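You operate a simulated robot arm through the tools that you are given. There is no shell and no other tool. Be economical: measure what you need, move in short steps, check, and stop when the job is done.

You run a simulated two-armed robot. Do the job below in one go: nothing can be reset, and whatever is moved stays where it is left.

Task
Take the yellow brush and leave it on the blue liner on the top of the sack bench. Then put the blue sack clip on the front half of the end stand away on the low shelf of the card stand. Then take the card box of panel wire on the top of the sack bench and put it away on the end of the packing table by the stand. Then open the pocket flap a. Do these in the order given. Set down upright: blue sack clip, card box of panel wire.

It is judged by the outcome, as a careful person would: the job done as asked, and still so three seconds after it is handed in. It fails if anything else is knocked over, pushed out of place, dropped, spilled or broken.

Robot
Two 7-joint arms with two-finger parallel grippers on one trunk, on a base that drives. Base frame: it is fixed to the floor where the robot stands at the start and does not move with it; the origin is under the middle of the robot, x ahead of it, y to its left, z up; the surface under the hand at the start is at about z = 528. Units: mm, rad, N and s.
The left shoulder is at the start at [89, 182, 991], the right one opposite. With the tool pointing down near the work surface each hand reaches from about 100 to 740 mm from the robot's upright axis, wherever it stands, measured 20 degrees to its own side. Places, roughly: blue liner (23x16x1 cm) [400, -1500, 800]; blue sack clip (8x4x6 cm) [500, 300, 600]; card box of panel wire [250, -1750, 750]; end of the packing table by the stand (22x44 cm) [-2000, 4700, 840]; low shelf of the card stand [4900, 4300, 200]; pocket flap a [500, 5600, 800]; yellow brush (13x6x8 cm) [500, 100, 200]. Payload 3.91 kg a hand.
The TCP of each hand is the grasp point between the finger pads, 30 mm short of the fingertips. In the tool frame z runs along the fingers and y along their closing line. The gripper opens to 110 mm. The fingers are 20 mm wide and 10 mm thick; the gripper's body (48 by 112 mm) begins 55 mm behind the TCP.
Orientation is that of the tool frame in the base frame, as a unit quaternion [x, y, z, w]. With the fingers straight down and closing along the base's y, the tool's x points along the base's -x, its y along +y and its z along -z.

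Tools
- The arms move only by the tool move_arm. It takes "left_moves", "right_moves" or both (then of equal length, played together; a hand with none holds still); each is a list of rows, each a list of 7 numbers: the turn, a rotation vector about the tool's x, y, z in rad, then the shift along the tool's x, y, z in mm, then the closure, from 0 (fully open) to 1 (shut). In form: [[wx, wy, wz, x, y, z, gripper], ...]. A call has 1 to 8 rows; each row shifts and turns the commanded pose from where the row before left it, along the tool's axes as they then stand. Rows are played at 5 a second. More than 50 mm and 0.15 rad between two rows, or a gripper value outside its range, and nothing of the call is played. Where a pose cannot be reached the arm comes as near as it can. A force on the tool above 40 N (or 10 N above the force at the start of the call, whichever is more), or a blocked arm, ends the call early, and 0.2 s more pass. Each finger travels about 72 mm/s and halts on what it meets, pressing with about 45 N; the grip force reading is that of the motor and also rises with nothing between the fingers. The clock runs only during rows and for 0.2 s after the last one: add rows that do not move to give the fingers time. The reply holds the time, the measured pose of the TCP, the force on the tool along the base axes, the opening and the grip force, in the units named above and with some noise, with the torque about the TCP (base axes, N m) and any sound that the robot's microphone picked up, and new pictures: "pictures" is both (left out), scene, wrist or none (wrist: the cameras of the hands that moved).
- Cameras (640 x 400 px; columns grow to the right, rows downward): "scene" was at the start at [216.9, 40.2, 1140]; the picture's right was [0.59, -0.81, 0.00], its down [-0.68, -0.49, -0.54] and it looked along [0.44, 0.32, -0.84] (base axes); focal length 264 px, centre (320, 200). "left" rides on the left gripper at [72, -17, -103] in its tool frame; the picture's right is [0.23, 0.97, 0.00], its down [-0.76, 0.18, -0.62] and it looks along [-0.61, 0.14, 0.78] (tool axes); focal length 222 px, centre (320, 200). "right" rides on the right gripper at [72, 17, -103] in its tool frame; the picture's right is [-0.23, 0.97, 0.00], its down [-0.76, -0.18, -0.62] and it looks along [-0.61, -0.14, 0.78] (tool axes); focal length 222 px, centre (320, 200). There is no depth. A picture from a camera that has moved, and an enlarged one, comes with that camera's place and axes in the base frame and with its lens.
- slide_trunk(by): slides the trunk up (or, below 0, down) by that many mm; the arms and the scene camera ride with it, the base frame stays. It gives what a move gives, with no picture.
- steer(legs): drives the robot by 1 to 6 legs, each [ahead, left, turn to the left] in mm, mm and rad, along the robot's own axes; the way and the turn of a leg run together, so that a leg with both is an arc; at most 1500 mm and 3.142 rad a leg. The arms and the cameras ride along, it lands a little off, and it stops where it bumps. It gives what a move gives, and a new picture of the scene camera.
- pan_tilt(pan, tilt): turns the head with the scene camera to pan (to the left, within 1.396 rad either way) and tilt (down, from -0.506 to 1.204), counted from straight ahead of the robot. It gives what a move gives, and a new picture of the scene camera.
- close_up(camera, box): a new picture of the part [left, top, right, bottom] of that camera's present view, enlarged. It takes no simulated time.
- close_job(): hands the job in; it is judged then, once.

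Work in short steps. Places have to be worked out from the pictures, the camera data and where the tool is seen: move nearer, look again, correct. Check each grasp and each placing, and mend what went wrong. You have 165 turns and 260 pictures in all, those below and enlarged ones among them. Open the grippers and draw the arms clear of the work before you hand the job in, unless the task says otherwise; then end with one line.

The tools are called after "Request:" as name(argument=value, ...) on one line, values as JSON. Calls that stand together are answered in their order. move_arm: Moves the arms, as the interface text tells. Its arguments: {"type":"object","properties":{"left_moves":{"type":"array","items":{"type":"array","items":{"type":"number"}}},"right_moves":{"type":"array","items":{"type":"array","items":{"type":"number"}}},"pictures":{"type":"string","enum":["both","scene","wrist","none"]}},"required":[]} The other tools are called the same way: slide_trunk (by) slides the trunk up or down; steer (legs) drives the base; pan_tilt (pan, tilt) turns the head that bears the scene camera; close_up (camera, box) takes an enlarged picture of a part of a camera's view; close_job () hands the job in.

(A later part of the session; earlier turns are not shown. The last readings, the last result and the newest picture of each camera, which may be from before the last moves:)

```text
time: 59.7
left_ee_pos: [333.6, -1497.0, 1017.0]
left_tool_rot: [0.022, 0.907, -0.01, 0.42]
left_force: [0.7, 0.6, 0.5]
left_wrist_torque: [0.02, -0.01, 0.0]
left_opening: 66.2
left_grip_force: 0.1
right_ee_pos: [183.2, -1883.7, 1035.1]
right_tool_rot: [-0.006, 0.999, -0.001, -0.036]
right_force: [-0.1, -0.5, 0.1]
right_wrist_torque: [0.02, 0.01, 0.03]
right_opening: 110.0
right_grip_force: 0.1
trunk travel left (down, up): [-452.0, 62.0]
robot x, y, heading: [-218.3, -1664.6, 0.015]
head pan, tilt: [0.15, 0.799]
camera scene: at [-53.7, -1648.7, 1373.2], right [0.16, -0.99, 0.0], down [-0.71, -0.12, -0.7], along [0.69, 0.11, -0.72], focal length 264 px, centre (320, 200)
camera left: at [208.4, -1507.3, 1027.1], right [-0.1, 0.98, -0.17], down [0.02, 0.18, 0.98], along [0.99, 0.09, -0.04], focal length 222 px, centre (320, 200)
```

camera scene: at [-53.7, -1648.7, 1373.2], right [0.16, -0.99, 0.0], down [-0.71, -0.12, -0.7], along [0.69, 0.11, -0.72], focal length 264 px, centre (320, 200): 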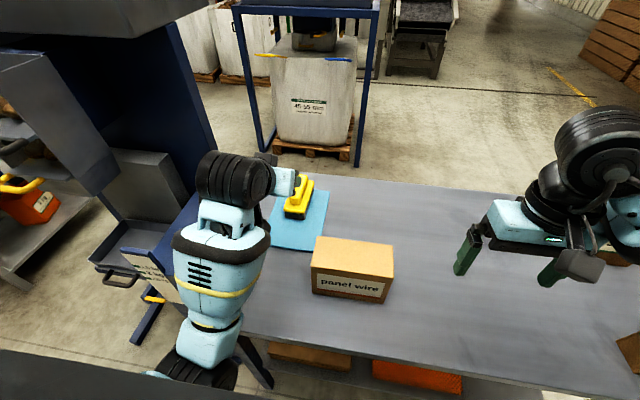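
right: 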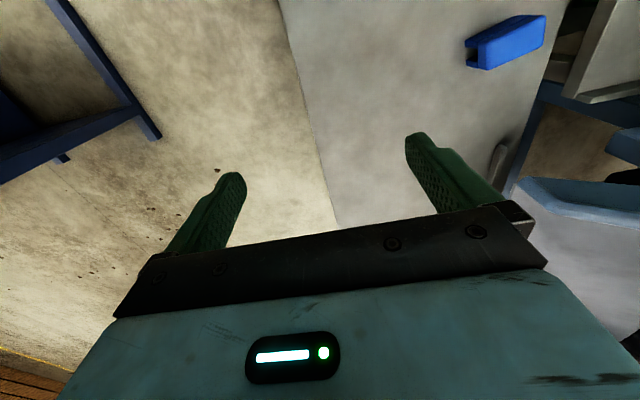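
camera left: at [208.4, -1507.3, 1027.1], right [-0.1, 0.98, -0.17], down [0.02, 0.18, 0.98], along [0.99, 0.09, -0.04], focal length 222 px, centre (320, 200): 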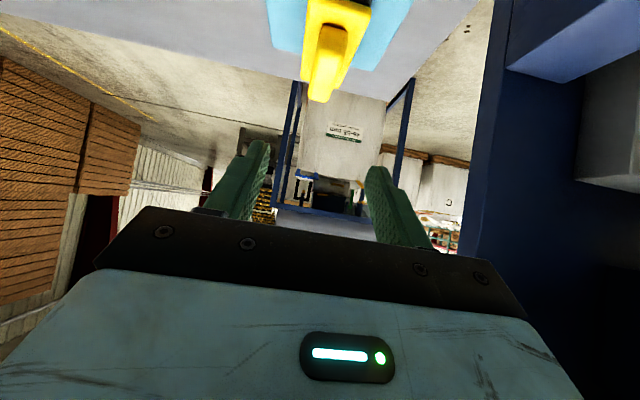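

Brush is properly on the liner. Back off and return to the end stand for the clip, keeping the left hand pitched.

Request:
steer(legs=[[-500, 0, -0.015], [0, 1400, 0], [0, 380, 0]])

Request:
pan_tilt(pan=0.1, tilt=0.6)

```text
time: 78.1
left_ee_pos: [-196.0, 274.4, 1017.5]
left_tool_rot: [0.015, 0.907, -0.008, 0.421]
left_force: [0.2, -0.6, 0.4]
left_wrist_torque: [0.0, -0.03, -0.02]
left_opening: 66.3
left_grip_force: 0.1
right_ee_pos: [-341.9, -113.9, 1035.9]
right_tool_rot: [-0.013, 0.999, 0.0, -0.036]
right_force: [0.3, -0.8, -0.2]
right_wrist_torque: [-0.04, -0.01, 0.01]
right_opening: 110.0
right_grip_force: 0.1
trunk travel left (down, up): [-452.0, 62.0]
robot x, y, heading: [-744.6, 103.4, 0.027]
head pan, tilt: [0.15, 0.799]
camera scene: at [-581.7, 117.2, 1373.1], right [0.18, -0.98, 0.0], down [-0.71, -0.13, -0.7], along [0.69, 0.12, -0.72], focal length 264 px, centre (320, 200)
```

scene: 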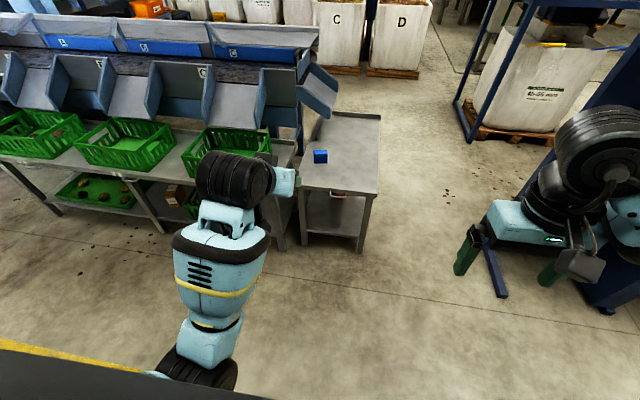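

```text
time: 78.8
left_ee_pos: [-195.1, 274.5, 1017.1]
left_tool_rot: [0.015, 0.907, -0.008, 0.421]
left_force: [0.3, 0.4, 1.8]
left_wrist_torque: [0.02, -0.01, 0.01]
left_opening: 66.0
left_grip_force: 0.0
right_ee_pos: [-342.6, -113.8, 1036.1]
right_tool_rot: [-0.013, 0.999, -0.001, -0.037]
right_force: [-0.1, 0.4, 0.4]
right_wrist_torque: [0.01, 0.0, 0.0]
right_opening: 110.0
right_grip_force: 0.0
trunk travel left (down, up): [-452.0, 62.0]
robot x, y, heading: [-743.2, 98.9, 0.023]
head pan, tilt: [0.099, 0.6]
camera scene: at [-573.4, 114.1, 1389.9], right [0.13, -0.99, 0.0], down [-0.56, -0.07, -0.82], along [0.82, 0.1, -0.57], focal length 264 px, centre (320, 200)
```

scene: 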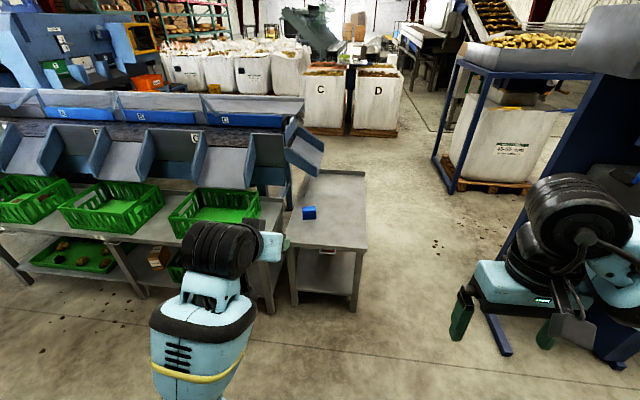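

Drive in toward the stand with the hand high above the clip.

Request:
steer(legs=[[560, 30, -0.023]])

Request:
move_arm(left_moves=[[0, 0, 0, 30, 0, 25, 0.2], [0, 0, 0, 30, 0, 25, 0.2], [0, 0, 0, 30, 0, 25, 0.2], [0, 0, 0, 30, 0, 25, 0.2], [0, 0, 0, 30, 0, 25, 0.2], [0, 0, 0, 30, 0, 25, 0.2]], pictures="both")

```text
time: 82.0
left_ee_pos: [357.7, 304.1, 1016.7]
left_tool_rot: [0.024, 0.907, -0.012, 0.421]
left_force: [-0.4, -0.1, 0.4]
left_wrist_torque: [-0.03, -0.02, 0.02]
left_opening: 66.0
left_grip_force: 0.1
right_ee_pos: [204.0, -81.7, 1035.5]
right_tool_rot: [-0.004, 0.999, -0.001, -0.036]
right_force: [0.6, -0.6, 0.6]
right_wrist_torque: [0.0, -0.03, 0.0]
right_opening: 109.9
right_grip_force: 0.1
trunk travel left (down, up): [-452.0, 62.0]
robot x, y, heading: [-191.3, 140.8, 0.008]
head pan, tilt: [0.099, 0.6]
camera scene: at [-23.2, 149.8, 1389.9], right [0.11, -0.99, 0.0], down [-0.56, -0.06, -0.83], along [0.82, 0.09, -0.57], focal length 264 px, centre (320, 200)
```

scene: 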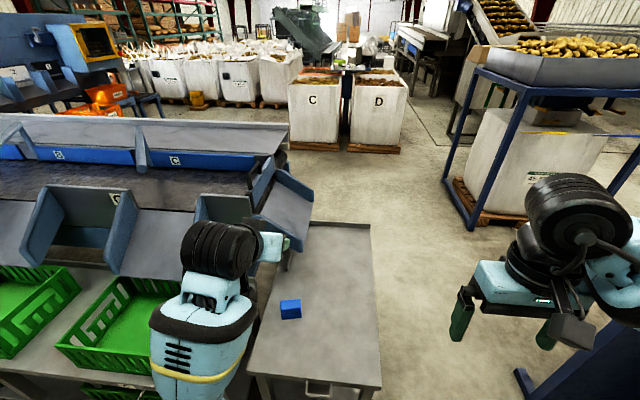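

```text
time: 83.4
left_ee_pos: [356.4, 302.1, 781.9]
left_tool_rot: [0.023, 0.907, -0.011, 0.421]
left_force: [-0.2, -0.4, 0.2]
left_wrist_torque: [-0.03, 0.02, 0.01]
left_opening: 88.0
left_grip_force: 0.1
right_ee_pos: [202.9, -82.9, 1036.1]
right_tool_rot: [-0.004, 0.999, -0.001, -0.037]
right_force: [-0.7, 0.1, 0.2]
right_wrist_torque: [0.02, -0.02, -0.02]
right_opening: 110.0
right_grip_force: 0.1
trunk travel left (down, up): [-452.0, 62.0]
robot x, y, heading: [-198.0, 142.3, 0.005]
head pan, tilt: [0.099, 0.6]
camera scene: at [-23.3, 149.8, 1390.0], right [0.11, -0.99, 0.0], down [-0.56, -0.06, -0.83], along [0.82, 0.09, -0.56], focal length 264 px, centre (320, 200)
camera left: at [231.0, 292.8, 792.1], right [-0.1, 0.98, -0.17], down [0.02, 0.18, 0.98], along [1.0, 0.09, -0.04], focal length 222 px, centre (320, 200)
```

scene: 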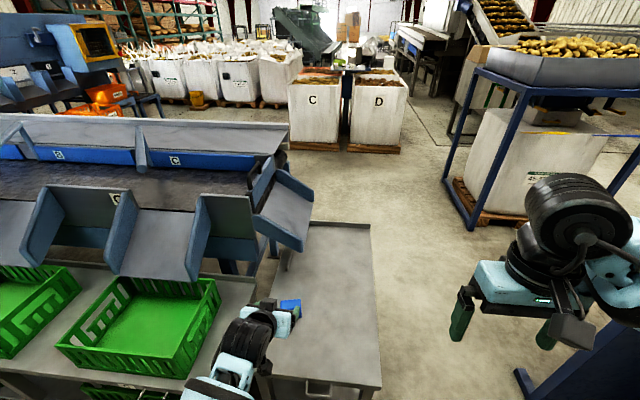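
left: 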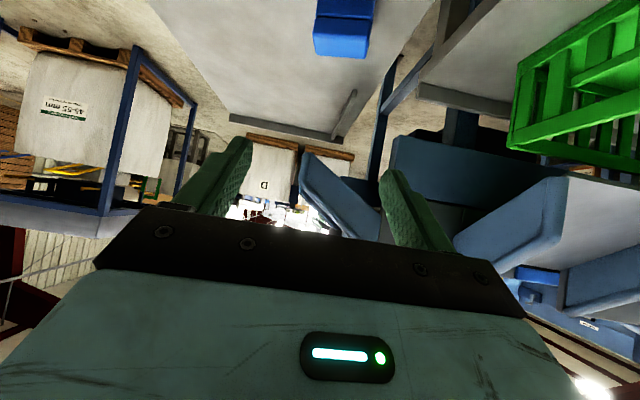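

Request:
close_up(camera="left", box=[270, 0, 430, 100])

Request:
close_up(camera="scene", box=[230, 260, 390, 360])

```text
4.00 times, centred on (350, 50) of left
camera zoom: at [231.0, 292.8, 792.1], right [-0.1, 0.98, -0.17], down [0.02, 0.18, 0.98], along [1.0, 0.09, -0.04], focal length 888 px, centre (200, 800)
```

zoom: 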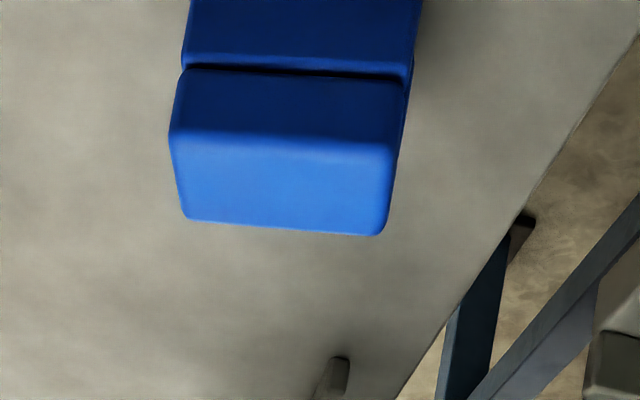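

```text
4.00 times, centred on (310, 310) of scene
camera zoom: at [-23.3, 149.8, 1390.0], right [0.11, -0.99, 0.0], down [-0.56, -0.06, -0.83], along [0.82, 0.09, -0.56], focal length 1055 px, centre (360, -240)
```

zoom: 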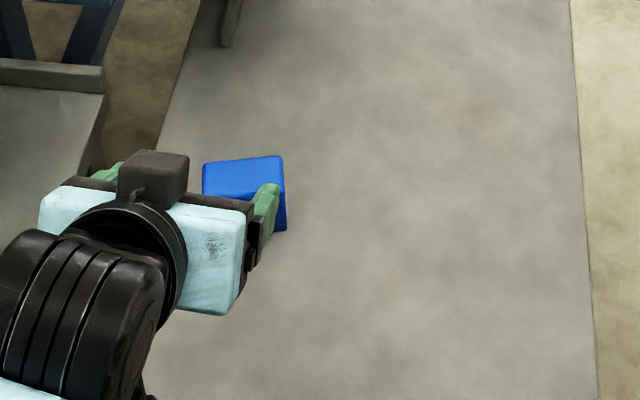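

Clip centre ≈ (502, 308), top z≈588, long side along y turned about +0.25 rad. I'll grip it across its 8 cm length with the pitched hand: yaw +0.30, then descend to a pre-grasp point.

Request:
move_arm(left_moves=[[-0.11, 0, -0.092, 0, 0, 0, 0], [-0.115, 0, -0.096, 0, 0, 0, 0], [0, 0, 0, 19, -7.6, 35, 0], [0, 0, 0, 19, -7.6, 35, 0], [0, 0, 0, 19, -7.6, 35, 0], [0, 0, 0, 19, -7.6, 35, 0], [0, 0, 0, 0, 0, 0, 0]], pictures="both")

```text
time: 85.0
left_ee_pos: [419.6, 288.0, 634.5]
left_tool_rot: [-0.11, 0.9, 0.05, 0.419]
left_force: [0.1, -0.6, 0.6]
left_wrist_torque: [0.0, 0.01, -0.03]
left_opening: 110.1
left_grip_force: 0.1
right_ee_pos: [203.3, -83.6, 1035.9]
right_tool_rot: [-0.003, 0.999, 0.0, -0.035]
right_force: [0.2, 0.0, 0.7]
right_wrist_torque: [0.01, -0.05, 0.03]
right_opening: 109.7
right_grip_force: 0.0
trunk travel left (down, up): [-452.0, 62.0]
robot x, y, heading: [-194.9, 143.4, 0.007]
head pan, tilt: [0.099, 0.6]
camera scene: at [-24.1, 150.6, 1390.1], right [0.11, -0.99, 0.0], down [-0.56, -0.06, -0.83], along [0.82, 0.09, -0.56], focal length 264 px, centre (320, 200)
camera left: at [302.6, 241.5, 644.9], right [-0.37, 0.91, -0.18], down [-0.03, 0.18, 0.98], along [0.93, 0.37, -0.04], focal length 222 px, centre (320, 200)
```

scene: 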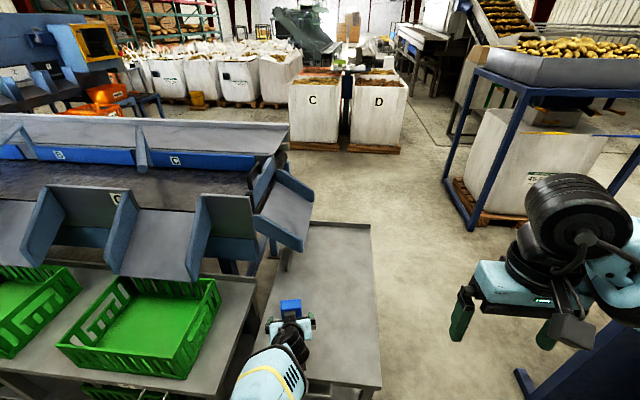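
left: 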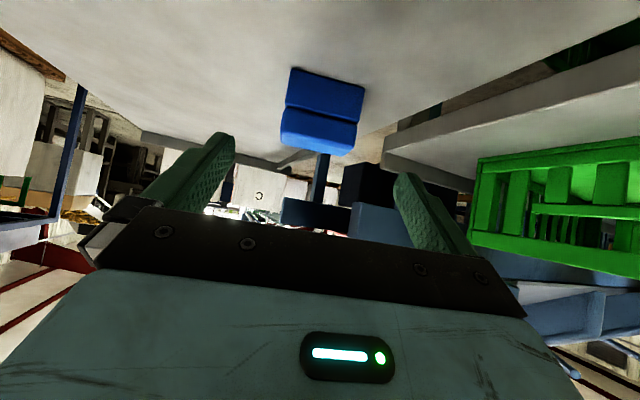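

Aligned. Advance along the finger axis ~100 mm to straddle the clip ends, then close.

Request:
move_arm(left_moves=[[0, 0, 0, 0, -1, 33, 0], [0, 0, 0, 0, -1, 33, 0], [0, 0, 0, 0, -1, 34, 0], [0, 0, 0, 0, 0, 0, 0]], pictures="wrist")

```text
time: 86.0
left_ee_pos: [430.6, 305.0, 622.0]
left_tool_rot: [-0.109, 0.9, 0.051, 0.419]
left_force: [-1.1, 0.2, 0.3]
left_wrist_torque: [-0.01, -0.01, 0.01]
left_opening: 109.8
left_grip_force: 0.2
left hand out of reach, approached as far as the arm can: row 1, 2, 3
right_ee_pos: [203.6, -82.7, 1035.7]
right_tool_rot: [-0.004, 0.999, 0.001, -0.036]
right_force: [-0.4, -0.7, 0.3]
right_wrist_torque: [0.01, -0.01, -0.01]
right_opening: 110.1
right_grip_force: 0.1
trunk travel left (down, up): [-452.0, 62.0]
robot x, y, heading: [-193.0, 140.9, 0.007]
head pan, tilt: [0.099, 0.6]
camera left: at [313.5, 258.3, 633.2], right [-0.37, 0.91, -0.17], down [-0.03, 0.18, 0.98], along [0.93, 0.37, -0.04], focal length 222 px, centre (320, 200)
```

left: 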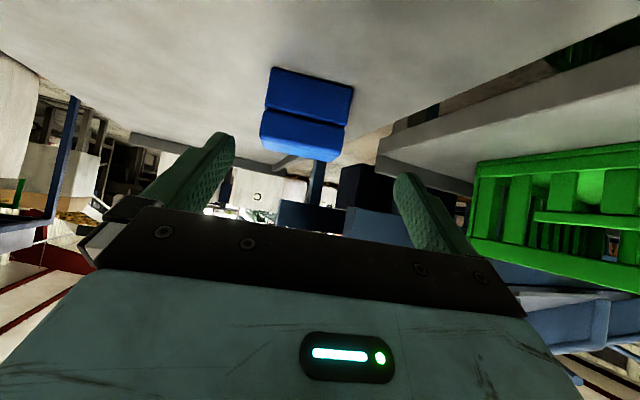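

Arm is stretched because the trunk is high. I raise the hand 160 and lower the trunk by 180.

Request:
move_arm(left_moves=[[0, 0, 0, 0, 0, -20, 0], [0, 0, 0, -30, 0, -25, 0], [0, 0, 0, -30, 0, -25, 0], [0, 0, 0, -30, 0, -25, 0], [0, 0, 0, -30, 0, -25, 0], [0, 0, 0, 0, 0, 0, 0]], pictures="none")

Request:
slide_trunk(by=-180)

```text
time: 87.3
left_ee_pos: [429.6, 386.5, 803.0]
left_tool_rot: [-0.104, 0.885, 0.121, 0.436]
left_force: [0.8, -0.1, 0.1]
left_wrist_torque: [0.0, -0.01, 0.0]
left_opening: 109.9
left_grip_force: 0.1
right_ee_pos: [203.7, -82.4, 1035.1]
right_tool_rot: [-0.003, 0.999, 0.0, -0.037]
right_force: [-0.8, 0.2, 0.0]
right_wrist_torque: [0.0, 0.01, 0.03]
right_opening: 110.0
right_grip_force: 0.0
trunk travel left (down, up): [-452.0, 62.0]
robot x, y, heading: [-194.7, 141.6, 0.006]
head pan, tilt: [0.099, 0.6]
stopped in row 6 (left hand): the arm was blocked; the commanded pose is now the measured one
```

```text
time: 89.3
left_ee_pos: [429.8, 392.9, 622.2]
left_tool_rot: [-0.103, 0.884, 0.128, 0.438]
left_force: [-0.1, 0.7, -0.1]
left_wrist_torque: [-0.01, -0.04, -0.04]
left_opening: 110.0
left_grip_force: 0.1
right_ee_pos: [203.9, -83.6, 856.0]
right_tool_rot: [-0.004, 0.999, 0.0, -0.035]
right_force: [0.6, 0.3, -0.4]
right_wrist_torque: [0.01, 0.01, -0.01]
right_opening: 110.0
right_grip_force: 0.1
trunk travel left (down, up): [-272.0, 242.0]
robot x, y, heading: [-191.9, 137.7, 0.006]
head pan, tilt: [0.099, 0.6]
```

The arm was blocked at the end; look before anything else.

Request:
move_arm(left_moves=[[0, 0, 0, 0, 0, 0, 0]], pictures="both")

```text
time: 89.7
left_ee_pos: [429.7, 393.4, 622.2]
left_tool_rot: [-0.103, 0.883, 0.128, 0.439]
left_force: [-0.3, -0.3, -0.7]
left_wrist_torque: [0.0, 0.02, 0.05]
left_opening: 109.9
left_grip_force: 0.1
right_ee_pos: [203.2, -83.3, 855.7]
right_tool_rot: [-0.004, 0.999, 0.0, -0.037]
right_force: [-0.4, -0.2, -0.2]
right_wrist_torque: [0.04, -0.01, -0.03]
right_opening: 109.9
right_grip_force: 0.1
trunk travel left (down, up): [-272.0, 242.0]
robot x, y, heading: [-194.2, 138.9, 0.004]
head pan, tilt: [0.099, 0.6]
camera scene: at [46.8, 150.4, 1194.3], right [0.11, -0.99, 0.0], down [-0.56, -0.06, -0.83], along [0.82, 0.09, -0.56], focal length 264 px, centre (320, 200)
camera left: at [315.2, 339.4, 621.8], right [-0.42, 0.91, -0.05], down [-0.06, 0.02, 1.0], along [0.9, 0.42, 0.05], focal length 222 px, centre (320, 200)
```

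scene: 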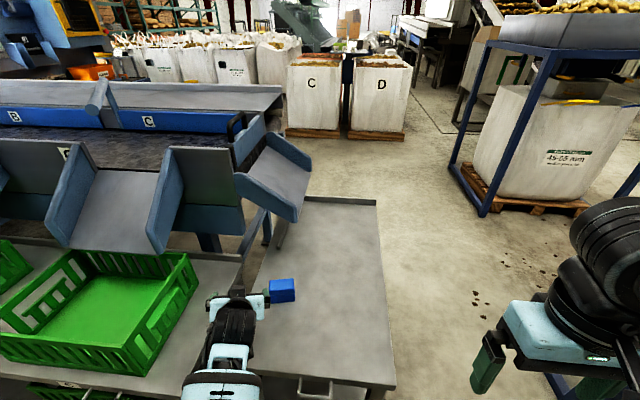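
left: 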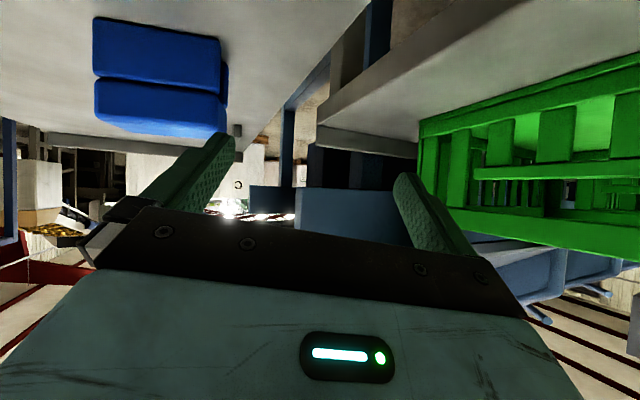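

No contact seems to have shifted anything; the hand just drifted left beside the clip. I lift, move back over, and restore the orientation.

Request:
move_arm(left_moves=[[0, 0, 0, -40, 6.8, -29, 0], [0, 0, 0, 3.2, -30.7, -16, 0], [0, 0, 0, 3.2, -30.7, -16, 0], [0, 0, 0, 3.2, -30.7, -16, 0], [0.066, 0.034, -0.036, 0, 0, 0, 0], [0.066, 0.034, -0.036, 0, 0, 0, 0], [0, 0, 0, 0, 0, 0, 0]], pictures="both")

```text
time: 91.5
left_ee_pos: [419.2, 335.8, 675.1]
left_tool_rot: [-0.097, 0.895, 0.1, 0.424]
left_force: [-0.2, -0.7, -0.5]
left_wrist_torque: [0.01, -0.01, 0.03]
left_opening: 110.1
left_grip_force: 0.1
right_ee_pos: [203.7, -83.3, 856.3]
right_tool_rot: [-0.003, 0.999, 0.0, -0.037]
right_force: [0.7, 0.5, 0.3]
right_wrist_torque: [0.01, 0.01, -0.01]
right_opening: 110.1
right_grip_force: 0.0
trunk travel left (down, up): [-272.0, 242.0]
robot x, y, heading: [-194.6, 138.5, 0.007]
head pan, tilt: [0.099, 0.6]
stopped in row 7 (left hand): the arm was blocked; the commanded pose is now the measured one
camera scene: at [46.8, 150.5, 1194.3], right [0.11, -0.99, 0.0], down [-0.56, -0.06, -0.83], along [0.82, 0.09, -0.56], focal length 264 px, centre (320, 200)
camera left: at [302.2, 286.0, 679.1], right [-0.39, 0.92, -0.08], down [-0.03, 0.07, 1.0], along [0.92, 0.39, 0.0], focal length 222 px, centre (320, 200)
```

scene: 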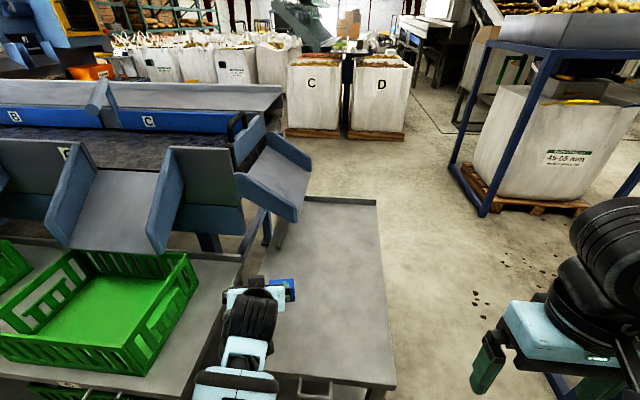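
left: 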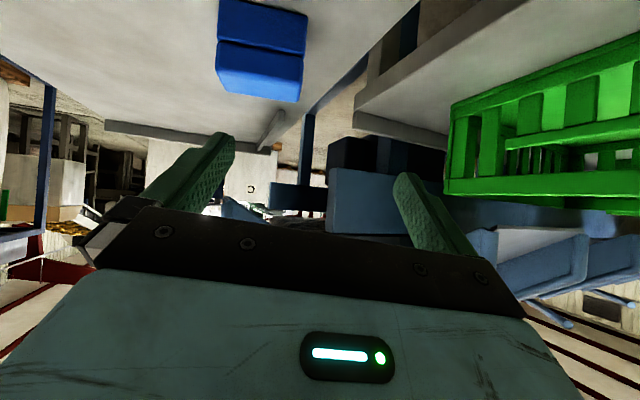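

Something on the arm is blocking; look at the elbow area.

Request:
pan_tilt(pan=0.7, tilt=0.9)

```text
time: 92.5
left_ee_pos: [417.9, 335.7, 673.9]
left_tool_rot: [-0.096, 0.895, 0.099, 0.424]
left_force: [0.6, 0.0, -0.1]
left_wrist_torque: [0.01, -0.01, -0.01]
left_opening: 110.4
left_grip_force: 0.1
right_ee_pos: [204.1, -83.3, 855.6]
right_tool_rot: [-0.004, 0.999, -0.001, -0.037]
right_force: [0.2, 0.0, -0.9]
right_wrist_torque: [0.0, 0.02, -0.03]
right_opening: 109.8
right_grip_force: 0.1
trunk travel left (down, up): [-272.0, 242.0]
robot x, y, heading: [-197.2, 142.3, 0.009]
head pan, tilt: [0.7, 0.901]
camera scene: at [16.4, 189.9, 1169.6], right [0.65, -0.76, 0.0], down [-0.6, -0.51, -0.62], along [0.47, 0.4, -0.78], focal length 264 px, centre (320, 200)
```

scene: 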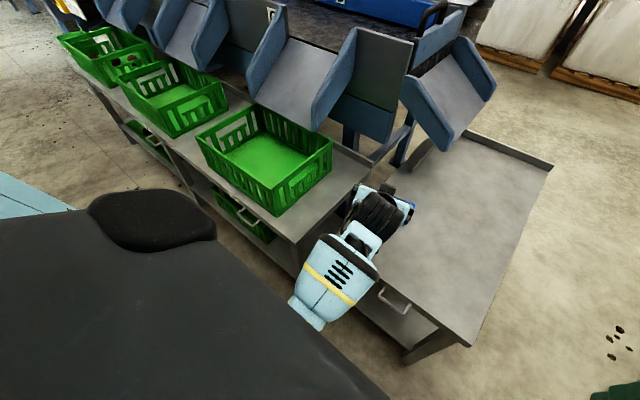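

The elbow/forearm has dropped low by the stand edge. I raise the trunk and back out to reconfigure freely.

Request:
slide_trunk(by=180)

Request:
steer(legs=[[-450, 0, 0]])

```text
time: 94.5
left_ee_pos: [428.8, 376.4, 867.7]
left_tool_rot: [-0.099, 0.884, 0.135, 0.437]
left_force: [-0.1, 0.9, 0.5]
left_wrist_torque: [0.01, 0.0, -0.01]
left_opening: 109.9
left_grip_force: 0.0
right_ee_pos: [204.1, -84.1, 1035.6]
right_tool_rot: [-0.003, 0.999, 0.0, -0.036]
right_force: [-0.7, 0.7, 0.1]
right_wrist_torque: [0.01, 0.01, -0.01]
right_opening: 109.8
right_grip_force: 0.1
trunk travel left (down, up): [-452.0, 62.0]
robot x, y, heading: [-199.1, 135.7, 0.008]
head pan, tilt: [0.7, 0.901]
```

```text
time: 97.2
left_ee_pos: [-23.1, 374.3, 860.5]
left_tool_rot: [-0.096, 0.886, 0.138, 0.433]
left_force: [0.6, 0.2, -0.1]
left_wrist_torque: [-0.03, -0.01, -0.01]
left_opening: 110.2
left_grip_force: 0.0
right_ee_pos: [-244.3, -85.2, 1035.7]
right_tool_rot: [-0.005, 0.999, -0.001, -0.036]
right_force: [-0.7, 0.6, 0.1]
right_wrist_torque: [0.0, -0.01, 0.0]
right_opening: 110.2
right_grip_force: 0.0
trunk travel left (down, up): [-452.0, 62.0]
robot x, y, heading: [-641.2, 138.1, 0.01]
head pan, tilt: [0.7, 0.901]
camera scene: at [-502.6, 185.9, 1365.2], right [0.65, -0.76, 0.0], down [-0.59, -0.51, -0.62], along [0.47, 0.41, -0.78], focal length 264 px, centre (320, 200)
```

scene: 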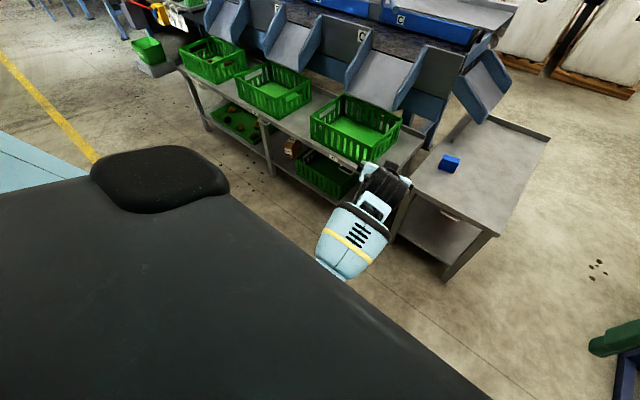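

The arm got into an awkward elbow posture. I return the left hand to its start-like pose (outward, up, vertical) in free space.

Request:
move_arm(left_moves=[[0, 0, 0, -5, 38.1, -27.8, 0], [0, 0, 0, -5, 38.1, -27.8, 0], [0, 0, 0, -5, 38.1, -27.8, 0], [0, 0, 0, -5, 38.1, -27.8, 0], [0, 0, 0, -5, 38.1, -27.8, 0], [0, 0, 0, -5, 38.1, -27.8, 0], [0, 0, 0, -5, 38.1, -27.8, 0]], pictures="none")

Request:
move_arm(left_moves=[[0.041, 0.1285, 0.0286, 0, 0, 0, 0], [0.041, 0.1285, 0.0286, 0, 0, 0, 0], [0.041, 0.1285, 0.0286, 0, 0, 0, 0], [0.041, 0.1285, 0.0286, 0, 0, 0, 0], [0.041, 0.1285, 0.0286, 0, 0, 0, 0], [0.041, 0.1285, 0.0286, 0, 0, 0, 0], [0.041, 0.1285, 0.0286, 0, 0, 0, 0], [0, 0, 0, 0, 0, 0, 0]], pictures="scene")

```text
time: 98.8
left_ee_pos: [-225.7, 564.6, 1045.8]
left_tool_rot: [-0.096, 0.886, 0.138, 0.433]
left_force: [0.2, 1.0, -0.1]
left_wrist_torque: [0.02, -0.02, -0.01]
left_opening: 110.1
left_grip_force: 0.1
right_ee_pos: [-244.5, -85.1, 1035.7]
right_tool_rot: [-0.005, 0.999, 0.0, -0.036]
right_force: [0.1, 0.5, 0.1]
right_wrist_torque: [-0.01, 0.02, -0.01]
right_opening: 109.9
right_grip_force: 0.0
trunk travel left (down, up): [-452.0, 62.0]
robot x, y, heading: [-643.7, 137.6, 0.013]
head pan, tilt: [0.7, 0.901]
```

```text
time: 100.6
left_ee_pos: [-224.5, 562.9, 1047.2]
left_tool_rot: [-0.001, 1.0, 0.0, -0.001]
left_force: [0.1, 0.0, 0.0]
left_wrist_torque: [-0.03, -0.01, 0.03]
left_opening: 110.1
left_grip_force: 0.1
left hand out of reach, approached as far as the arm can: row 2
right_ee_pos: [-243.6, -86.0, 1036.1]
right_tool_rot: [-0.005, 0.999, 0.0, -0.038]
right_force: [0.6, 0.7, 0.4]
right_wrist_torque: [-0.01, -0.03, 0.01]
right_opening: 109.8
right_grip_force: 0.1
trunk travel left (down, up): [-452.0, 62.0]
robot x, y, heading: [-643.7, 138.2, 0.009]
head pan, tilt: [0.7, 0.901]
camera scene: at [-502.6, 185.9, 1365.2], right [0.65, -0.76, 0.0], down [-0.59, -0.51, -0.62], along [0.47, 0.41, -0.78], focal length 264 px, centre (320, 200)
```

scene: 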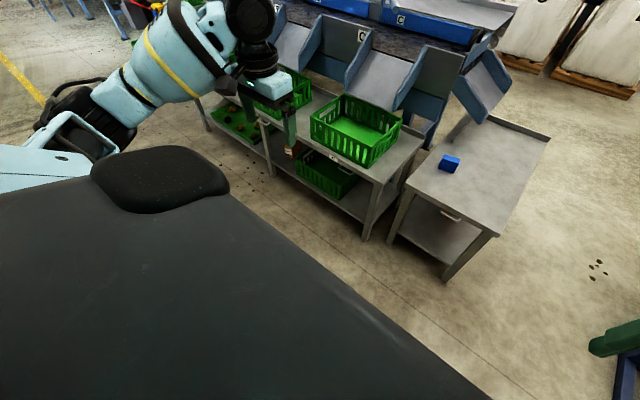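

Good posture now. I lower the trunk a bit, bring the hand inward, and pitch it forward as I did for the brush.

Request:
slide_trunk(by=-143)

Request:
move_arm(left_moves=[[0, 0, 0, 0, -38, 25, 0], [0, 0, 0, 0, -38, 25, 0], [0, 0, 0, 0, -38, 25, 0], [0, 0, 0, 0, -38, 25, 0], [0, 0, 0, 0, -38, 25, 0], [0, 0, 0, 0, -38, 25, 0]], pictures="none")

Request:
move_arm(left_moves=[[0, -0.145, 0, 0, 0, 0, 0], [0, -0.145, 0, 0, 0, 0, 0], [0, -0.145, 0, 0, 0, 0, 0], [0, -0.145, 0, 0, 0, 0, 0], [0, -0.145, 0, 0, 0, 0, 0], [0, -0.145, 0, 0, 0, 0, 0], [0, 0, 0, 0, 0, 0, 0]], pictures="scene")

```text
time: 102.3
left_ee_pos: [-224.4, 564.0, 903.0]
left_tool_rot: [0.001, 1.0, 0.001, 0.001]
left_force: [0.0, 0.7, -0.2]
left_wrist_torque: [0.03, 0.01, -0.01]
left_opening: 110.0
left_grip_force: 0.1
right_ee_pos: [-244.1, -85.4, 893.7]
right_tool_rot: [-0.006, 0.999, 0.0, -0.036]
right_force: [-0.4, -0.1, -0.1]
right_wrist_torque: [0.0, 0.03, -0.01]
right_opening: 110.1
right_grip_force: 0.1
trunk travel left (down, up): [-309.0, 205.0]
robot x, y, heading: [-645.9, 139.0, 0.009]
head pan, tilt: [0.7, 0.901]
```

```text
time: 103.7
left_ee_pos: [-222.9, 334.3, 750.8]
left_tool_rot: [-0.002, 1.0, 0.001, 0.0]
left_force: [1.5, -1.1, 0.1]
left_wrist_torque: [0.04, 0.0, 0.01]
left_opening: 109.9
left_grip_force: 0.0
right_ee_pos: [-244.6, -86.3, 892.2]
right_tool_rot: [-0.005, 0.999, 0.0, -0.036]
right_force: [0.4, 0.1, -0.7]
right_wrist_torque: [-0.01, 0.01, -0.03]
right_opening: 110.0
right_grip_force: 0.1
trunk travel left (down, up): [-309.0, 205.0]
robot x, y, heading: [-646.2, 137.9, 0.008]
head pan, tilt: [0.7, 0.901]
```

```text
time: 105.3
left_ee_pos: [-223.0, 336.5, 753.4]
left_tool_rot: [0.0, 0.906, 0.001, 0.423]
left_force: [0.7, -0.6, -0.4]
left_wrist_torque: [0.0, 0.0, -0.01]
left_opening: 110.1
left_grip_force: 0.0
right_ee_pos: [-244.0, -85.3, 892.2]
right_tool_rot: [-0.006, 0.999, -0.001, -0.036]
right_force: [0.2, 0.2, 0.1]
right_wrist_torque: [-0.03, 0.0, -0.02]
right_opening: 109.9
right_grip_force: 0.1
trunk travel left (down, up): [-309.0, 205.0]
robot x, y, heading: [-643.5, 139.9, 0.008]
head pan, tilt: [0.7, 0.901]
camera scene: at [-441.7, 186.5, 1206.5], right [0.65, -0.76, 0.0], down [-0.59, -0.51, -0.62], along [0.47, 0.41, -0.78], focal length 264 px, centre (320, 200)
```

scene: 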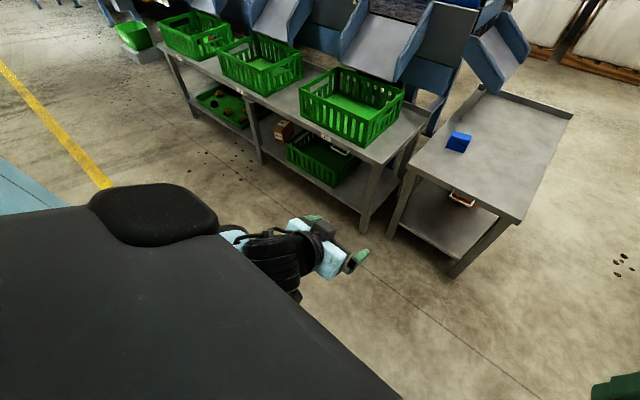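

Now drive in and yaw the hand to match the clip.

Request:
steer(legs=[[570, 0, -0.008]])

Request:
move_arm(left_moves=[[-0.095, 0, -0.08, 0, -15, 0, 0], [-0.095, 0, -0.08, 0, -15, 0, 0], [0, 0, 0, 0, 0, 0, 0]], pictures="both")

```text
time: 108.5
left_ee_pos: [345.6, 330.7, 753.6]
left_tool_rot: [0.007, 0.907, -0.003, 0.421]
left_force: [-0.5, 0.6, -0.7]
left_wrist_torque: [0.0, -0.02, 0.01]
left_opening: 110.0
left_grip_force: 0.0
right_ee_pos: [319.8, -89.3, 892.7]
right_tool_rot: [0.001, 0.999, 0.0, -0.037]
right_force: [-0.3, 0.2, 0.3]
right_wrist_torque: [0.02, 0.0, 0.03]
right_opening: 110.0
right_grip_force: 0.0
trunk travel left (down, up): [-309.0, 205.0]
robot x, y, heading: [-76.1, 138.2, -0.003]
head pan, tilt: [0.7, 0.901]
camera scene: at [126.0, 185.9, 1206.5], right [0.64, -0.77, 0.0], down [-0.6, -0.5, -0.62], along [0.48, 0.4, -0.78], focal length 264 px, centre (320, 200)
```

scene: 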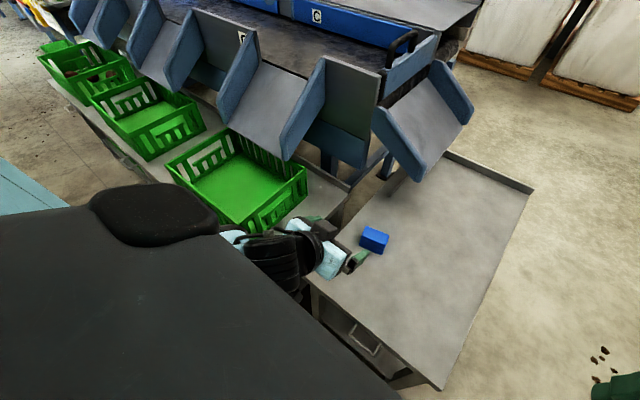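

```text
time: 109.3
left_ee_pos: [347.7, 302.8, 754.8]
left_tool_rot: [-0.106, 0.9, 0.051, 0.42]
left_force: [0.0, 0.4, -0.8]
left_wrist_torque: [0.03, -0.01, 0.02]
left_opening: 109.9
left_grip_force: 0.1
right_ee_pos: [319.7, -88.5, 892.6]
right_tool_rot: [0.002, 0.999, 0.0, -0.036]
right_force: [0.1, -0.6, 0.1]
right_wrist_torque: [0.0, -0.01, -0.02]
right_opening: 109.8
right_grip_force: 0.0
trunk travel left (down, up): [-309.0, 205.0]
robot x, y, heading: [-78.4, 135.5, -0.002]
head pan, tilt: [0.7, 0.901]
camera scene: at [125.6, 186.2, 1206.5], right [0.64, -0.77, 0.0], down [-0.6, -0.5, -0.62], along [0.48, 0.4, -0.78], focal length 264 px, centre (320, 200)
camera left: at [229.4, 256.4, 763.4], right [-0.37, 0.91, -0.17], down [-0.03, 0.17, 0.98], along [0.93, 0.37, -0.04], focal length 222 px, centre (320, 200)
```

scene: 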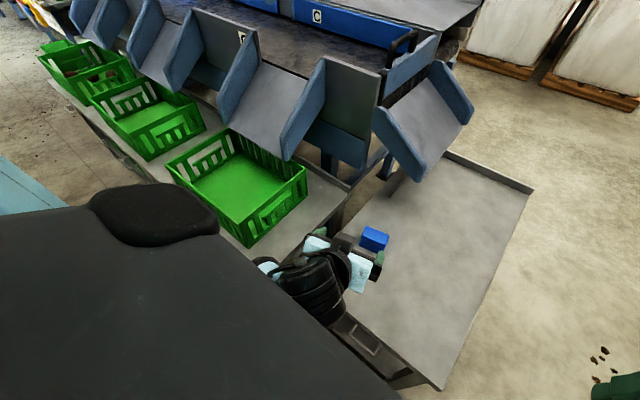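
left: 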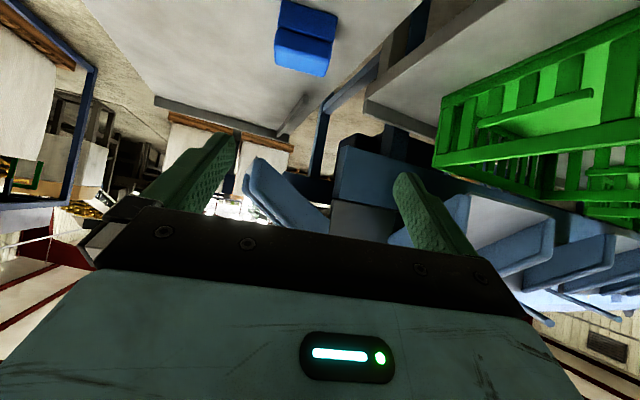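

Clip unmoved. Move to pre-grasp then look.

Request:
move_arm(left_moves=[[0, 0, 0, 12.6, -8.5, 32, 0], [0, 0, 0, 12.6, -8.5, 32, 0], [0, 0, 0, 12.6, -8.5, 32, 0], [0, 0, 0, 12.6, -8.5, 32, 0], [0, 0, 0, 0, 0, 0, 0]], pictures="wrist")

```text
time: 110.5
left_ee_pos: [419.5, 285.5, 633.1]
left_tool_rot: [-0.107, 0.9, 0.051, 0.419]
left_force: [-0.8, -0.1, 0.6]
left_wrist_torque: [0.02, 0.01, -0.01]
left_opening: 109.9
left_grip_force: 0.2
right_ee_pos: [320.4, -89.4, 893.2]
right_tool_rot: [0.002, 0.999, 0.0, -0.037]
right_force: [-0.1, 1.6, -0.2]
right_wrist_torque: [0.02, 0.03, 0.04]
right_opening: 109.8
right_grip_force: 0.2
trunk travel left (down, up): [-309.0, 205.0]
robot x, y, heading: [-77.3, 134.1, -0.01]
head pan, tilt: [0.7, 0.901]
camera left: at [301.7, 239.4, 642.1], right [-0.37, 0.91, -0.17], down [-0.03, 0.17, 0.98], along [0.93, 0.37, -0.04], focal length 222 px, centre (320, 200)
```

left: 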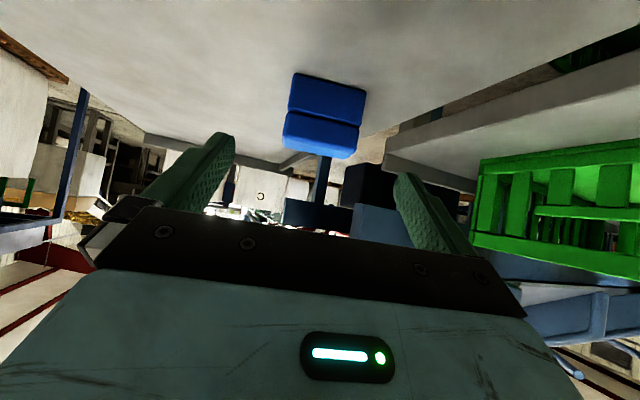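

Request:
move_arm(left_moves=[[0, 0, 0, -0.5, 0, 33, 0], [0, 0, 0, -0.5, 0, 33, 0], [0, 0, 0, -0.5, 0.5, 34, 0], [0, 0, 0, 0, 0, 0, 0]], pictures="wrist")

```text
time: 111.5
left_ee_pos: [495.2, 303.9, 570.9]
left_tool_rot: [-0.104, 0.9, 0.049, 0.42]
left_force: [0.9, -0.2, 0.0]
left_wrist_torque: [0.03, -0.02, 0.02]
left_opening: 109.8
left_grip_force: 0.0
right_ee_pos: [319.9, -88.9, 892.8]
right_tool_rot: [0.001, 0.999, 0.0, -0.037]
right_force: [-1.1, -0.6, 0.0]
right_wrist_torque: [0.01, -0.01, -0.03]
right_opening: 109.9
right_grip_force: 0.1
trunk travel left (down, up): [-309.0, 205.0]
robot x, y, heading: [-76.0, 140.8, -0.001]
head pan, tilt: [0.7, 0.901]
camera left: at [376.5, 258.9, 580.1], right [-0.37, 0.91, -0.17], down [-0.03, 0.17, 0.98], along [0.93, 0.37, -0.04], focal length 222 px, centre (320, 200)
```

left: 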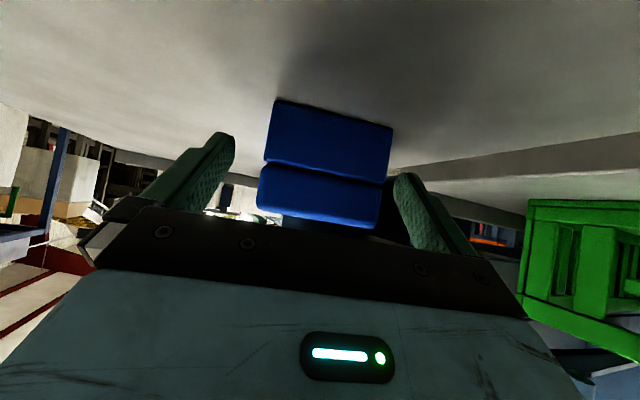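

Fingers straddle it but only just overlap; advance 16 mm horizontally and close.

Request:
move_arm(left_moves=[[0, 0, 0, -10.3, 0, 12.2, 0], [0, 0, 0, 0, 0, 0, 0.2], [0, 0, 0, 0, 0, 0, 0.5], [0, 0, 0, 0, 0, 0, 0.5], [0, 0, 0, 0, 0, 0, 0.5], [0, 0, 0, 0, 0, 0, 0.5]], pictures="wrist")

```text
time: 113.0
left_ee_pos: [510.3, 308.0, 570.8]
left_tool_rot: [-0.106, 0.9, 0.049, 0.42]
left_force: [0.6, -1.0, 1.7]
left_wrist_torque: [-0.03, -0.02, 0.02]
left_opening: 69.4
left_grip_force: 45.1
right_ee_pos: [319.4, -89.3, 892.1]
right_tool_rot: [0.002, 0.999, 0.001, -0.037]
right_force: [0.2, 0.5, 0.5]
right_wrist_torque: [-0.01, 0.01, -0.01]
right_opening: 109.7
right_grip_force: 0.0
trunk travel left (down, up): [-309.0, 205.0]
robot x, y, heading: [-73.5, 138.3, 0.001]
head pan, tilt: [0.7, 0.901]
camera left: at [392.8, 262.1, 580.1], right [-0.37, 0.91, -0.17], down [-0.03, 0.17, 0.98], along [0.93, 0.37, -0.04], focal length 222 px, centre (320, 200)
```

left: 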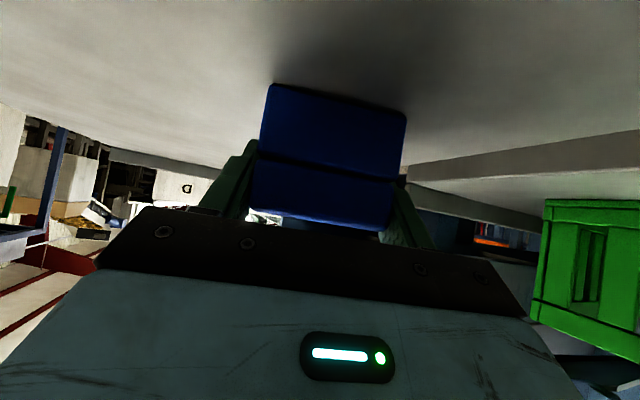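

Gripped firmly at 69 mm. Lift straight up.

Request:
move_arm(left_moves=[[0, 0, 0, -15, 0, -12.9, 0.6], [0, 0, 0, -30, 0, -25.8, 0.6], [0, 0, 0, -30, 0, -25.8, 0.6], [0, 0, 0, 0, 0, 0, 0.6]], pictures="both")

```text
time: 114.0
left_ee_pos: [507.4, 305.6, 668.4]
left_tool_rot: [-0.105, 0.901, 0.049, 0.419]
left_force: [-0.4, 0.0, -1.5]
left_wrist_torque: [0.0, -0.01, -0.01]
left_opening: 69.2
left_grip_force: 44.6
right_ee_pos: [319.9, -89.2, 892.1]
right_tool_rot: [0.002, 0.999, 0.001, -0.036]
right_force: [0.5, -0.5, 0.3]
right_wrist_torque: [0.0, -0.02, -0.02]
right_opening: 110.1
right_grip_force: 0.0
trunk travel left (down, up): [-309.0, 205.0]
robot x, y, heading: [-71.9, 136.2, -0.007]
head pan, tilt: [0.7, 0.901]
camera scene: at [125.7, 186.0, 1206.5], right [0.64, -0.77, 0.0], down [-0.6, -0.5, -0.62], along [0.48, 0.4, -0.78], focal length 264 px, centre (320, 200)
camera left: at [390.7, 260.3, 678.0], right [-0.37, 0.91, -0.17], down [-0.03, 0.17, 0.98], along [0.93, 0.37, -0.04], focal length 222 px, centre (320, 200)
```

scene: 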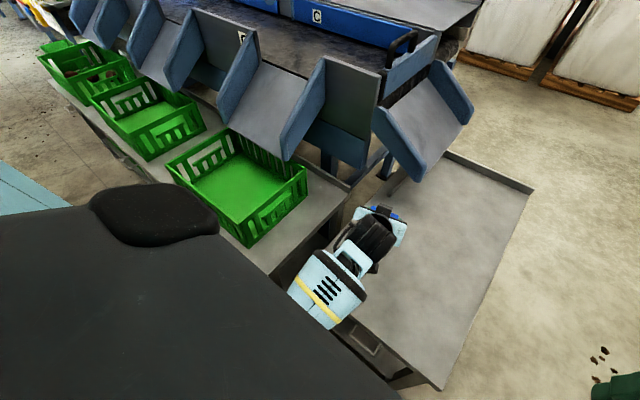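
left: 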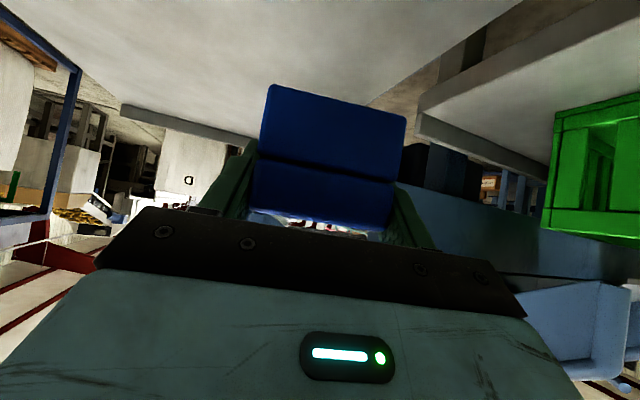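

Clip is held. Back away and survey the route to the card stand beyond the line.

Request:
steer(legs=[[-500, 0, 0]])

Request:
pan_tilt(pan=0.5, tilt=0.15)

Request:
pan_tilt(pan=-0.2, tilt=0.2)

```text
time: 116.9
left_ee_pos: [7.6, 308.5, 668.1]
left_tool_rot: [-0.106, 0.9, 0.05, 0.42]
left_force: [-0.5, 0.4, -0.1]
left_wrist_torque: [0.0, -0.01, 0.02]
left_opening: 69.1
left_grip_force: 45.5
right_ee_pos: [-181.8, -87.2, 892.6]
right_tool_rot: [0.001, 0.999, 0.0, -0.036]
right_force: [0.8, -0.4, 0.0]
right_wrist_torque: [-0.06, -0.04, 0.01]
right_opening: 110.2
right_grip_force: 0.0
trunk travel left (down, up): [-309.0, 205.0]
robot x, y, heading: [-577.3, 139.7, -0.001]
head pan, tilt: [0.7, 0.901]
camera scene: at [-376.3, 187.4, 1206.6], right [0.64, -0.77, 0.0], down [-0.6, -0.5, -0.62], along [0.48, 0.4, -0.78], focal length 264 px, centre (320, 200)
```

scene: 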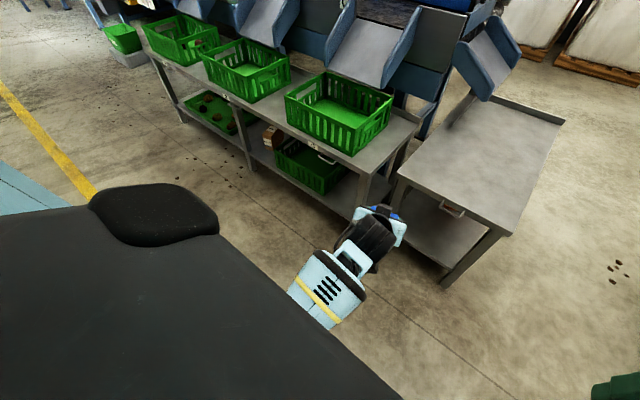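

```text
time: 118.0
left_ee_pos: [6.7, 308.0, 668.2]
left_tool_rot: [-0.106, 0.901, 0.049, 0.419]
left_force: [0.6, -0.1, 0.2]
left_wrist_torque: [0.0, 0.02, 0.01]
left_opening: 69.3
left_grip_force: 45.5
right_ee_pos: [-180.8, -86.8, 892.9]
right_tool_rot: [0.001, 0.999, 0.0, -0.036]
right_force: [-0.2, 0.0, 0.4]
right_wrist_torque: [0.0, 0.02, 0.01]
right_opening: 109.9
right_grip_force: 0.0
trunk travel left (down, up): [-309.0, 205.0]
robot x, y, heading: [-582.1, 139.7, -0.005]
head pan, tilt: [0.499, 0.15]
camera scene: at [-352.1, 183.2, 1272.7], right [0.48, -0.88, 0.0], down [-0.13, -0.07, -0.99], along [0.87, 0.47, -0.15], focal length 264 px, centre (320, 200)
```

scene: 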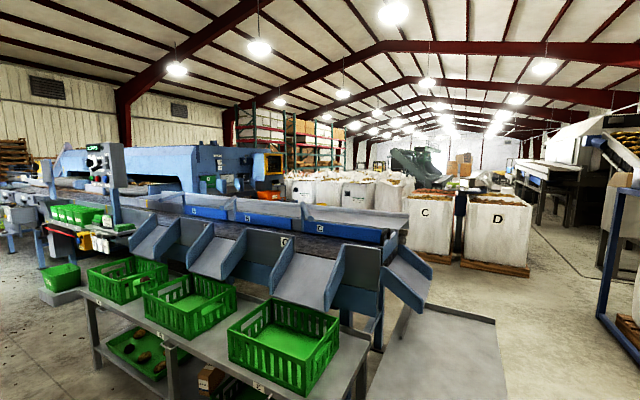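

```text
time: 119.1
left_ee_pos: [7.1, 309.0, 668.5]
left_tool_rot: [-0.106, 0.9, 0.05, 0.419]
left_force: [-0.6, -0.4, -1.1]
left_wrist_torque: [-0.01, -0.03, 0.01]
left_opening: 69.2
left_grip_force: 44.5
right_ee_pos: [-182.0, -87.3, 893.3]
right_tool_rot: [0.002, 0.999, 0.0, -0.036]
right_force: [-0.2, -0.5, 1.0]
right_wrist_torque: [-0.02, 0.0, 0.01]
right_opening: 110.1
right_grip_force: 0.0
trunk travel left (down, up): [-309.0, 205.0]
robot x, y, heading: [-577.8, 144.7, -0.001]
head pan, tilt: [-0.201, 0.201]
camera scene: at [-342.4, 120.2, 1268.1], right [-0.2, -0.98, 0.0], down [-0.2, 0.04, -0.98], along [0.96, -0.2, -0.2], focal length 264 px, centre (320, 200)
```

scene: 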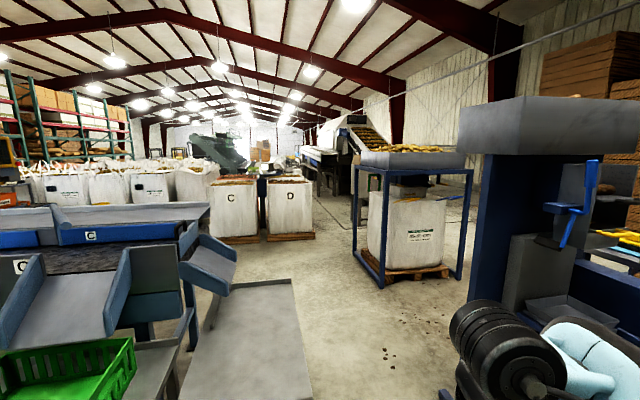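

Route: through the gap between the end stand (y≥10) and the weigher foot (y≤-745), then round the line end into the aisle at x≈2300. I raise the trunk a bit and stretch the right arm forward so its elbow comes in line and narrow.

Request:
slide_trunk(by=100)

Request:
move_arm(right_moves=[[0, -0.14, 0, -40, 5, -5, 0.5], [0, -0.14, 0, -40, 5, 0, 0.5], [0, -0.14, 0, -40, 5, 5, 0.5], [0, -0.14, 0, -40, 5, 10, 0.5], [0, -0.14, 0, -40, 5, 15, 0.5], [0, -0.14, 0, -40, 5, 20, 0.5], [0, -0.14, 0, -30, 5, 25, 0.5], [0, 0, 0, 0, 0, 0, 0.5]], pictures="none")

Request:
pan_tilt(pan=-0.6, tilt=0.7)

```text
time: 120.4
left_ee_pos: [20.4, 352.8, 778.9]
left_tool_rot: [-0.099, 0.889, 0.093, 0.437]
left_force: [0.4, 0.0, -0.1]
left_wrist_torque: [-0.02, 0.01, -0.05]
left_opening: 69.2
left_grip_force: 44.9
right_ee_pos: [-180.7, -88.4, 991.5]
right_tool_rot: [0.001, 0.999, 0.001, -0.037]
right_force: [-0.6, -1.3, -0.6]
right_wrist_torque: [0.03, 0.0, 0.0]
right_opening: 109.9
right_grip_force: 0.1
trunk travel left (down, up): [-409.0, 105.0]
robot x, y, heading: [-577.6, 136.7, -0.005]
head pan, tilt: [-0.201, 0.201]
```

```text
time: 122.2
left_ee_pos: [17.0, 352.5, 774.1]
left_tool_rot: [-0.097, 0.891, 0.094, 0.434]
left_force: [0.4, 0.0, -0.6]
left_wrist_torque: [0.02, -0.05, 0.01]
left_opening: 69.4
left_grip_force: 44.6
right_ee_pos: [104.8, -53.2, 1018.9]
right_tool_rot: [0.0, 0.898, 0.0, 0.44]
right_force: [-0.2, -1.0, 0.2]
right_wrist_torque: [0.0, -0.01, 0.02]
right_opening: 55.0
right_grip_force: 0.2
trunk travel left (down, up): [-409.0, 105.0]
robot x, y, heading: [-583.1, 141.3, -0.003]
head pan, tilt: [-0.201, 0.201]
```

```text
time: 123.1
left_ee_pos: [16.4, 352.7, 773.4]
left_tool_rot: [-0.096, 0.892, 0.094, 0.432]
left_force: [1.4, -0.4, -0.6]
left_wrist_torque: [-0.01, 0.0, 0.03]
left_opening: 69.1
left_grip_force: 45.1
right_ee_pos: [105.2, -54.0, 1019.2]
right_tool_rot: [0.001, 0.898, 0.0, 0.439]
right_force: [-0.1, 1.1, -0.4]
right_wrist_torque: [-0.01, -0.02, 0.01]
right_opening: 55.1
right_grip_force: 0.0
trunk travel left (down, up): [-409.0, 105.0]
robot x, y, heading: [-577.4, 139.9, 0.001]
head pan, tilt: [-0.6, 0.7]
camera scene: at [-396.5, 90.9, 1328.9], right [-0.57, -0.82, 0.0], down [-0.53, 0.36, -0.77], along [0.63, -0.43, -0.64], focal length 264 px, centre (320, 200)
```

scene: 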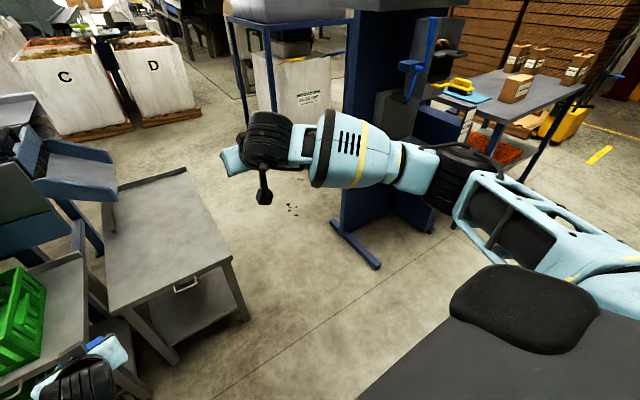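

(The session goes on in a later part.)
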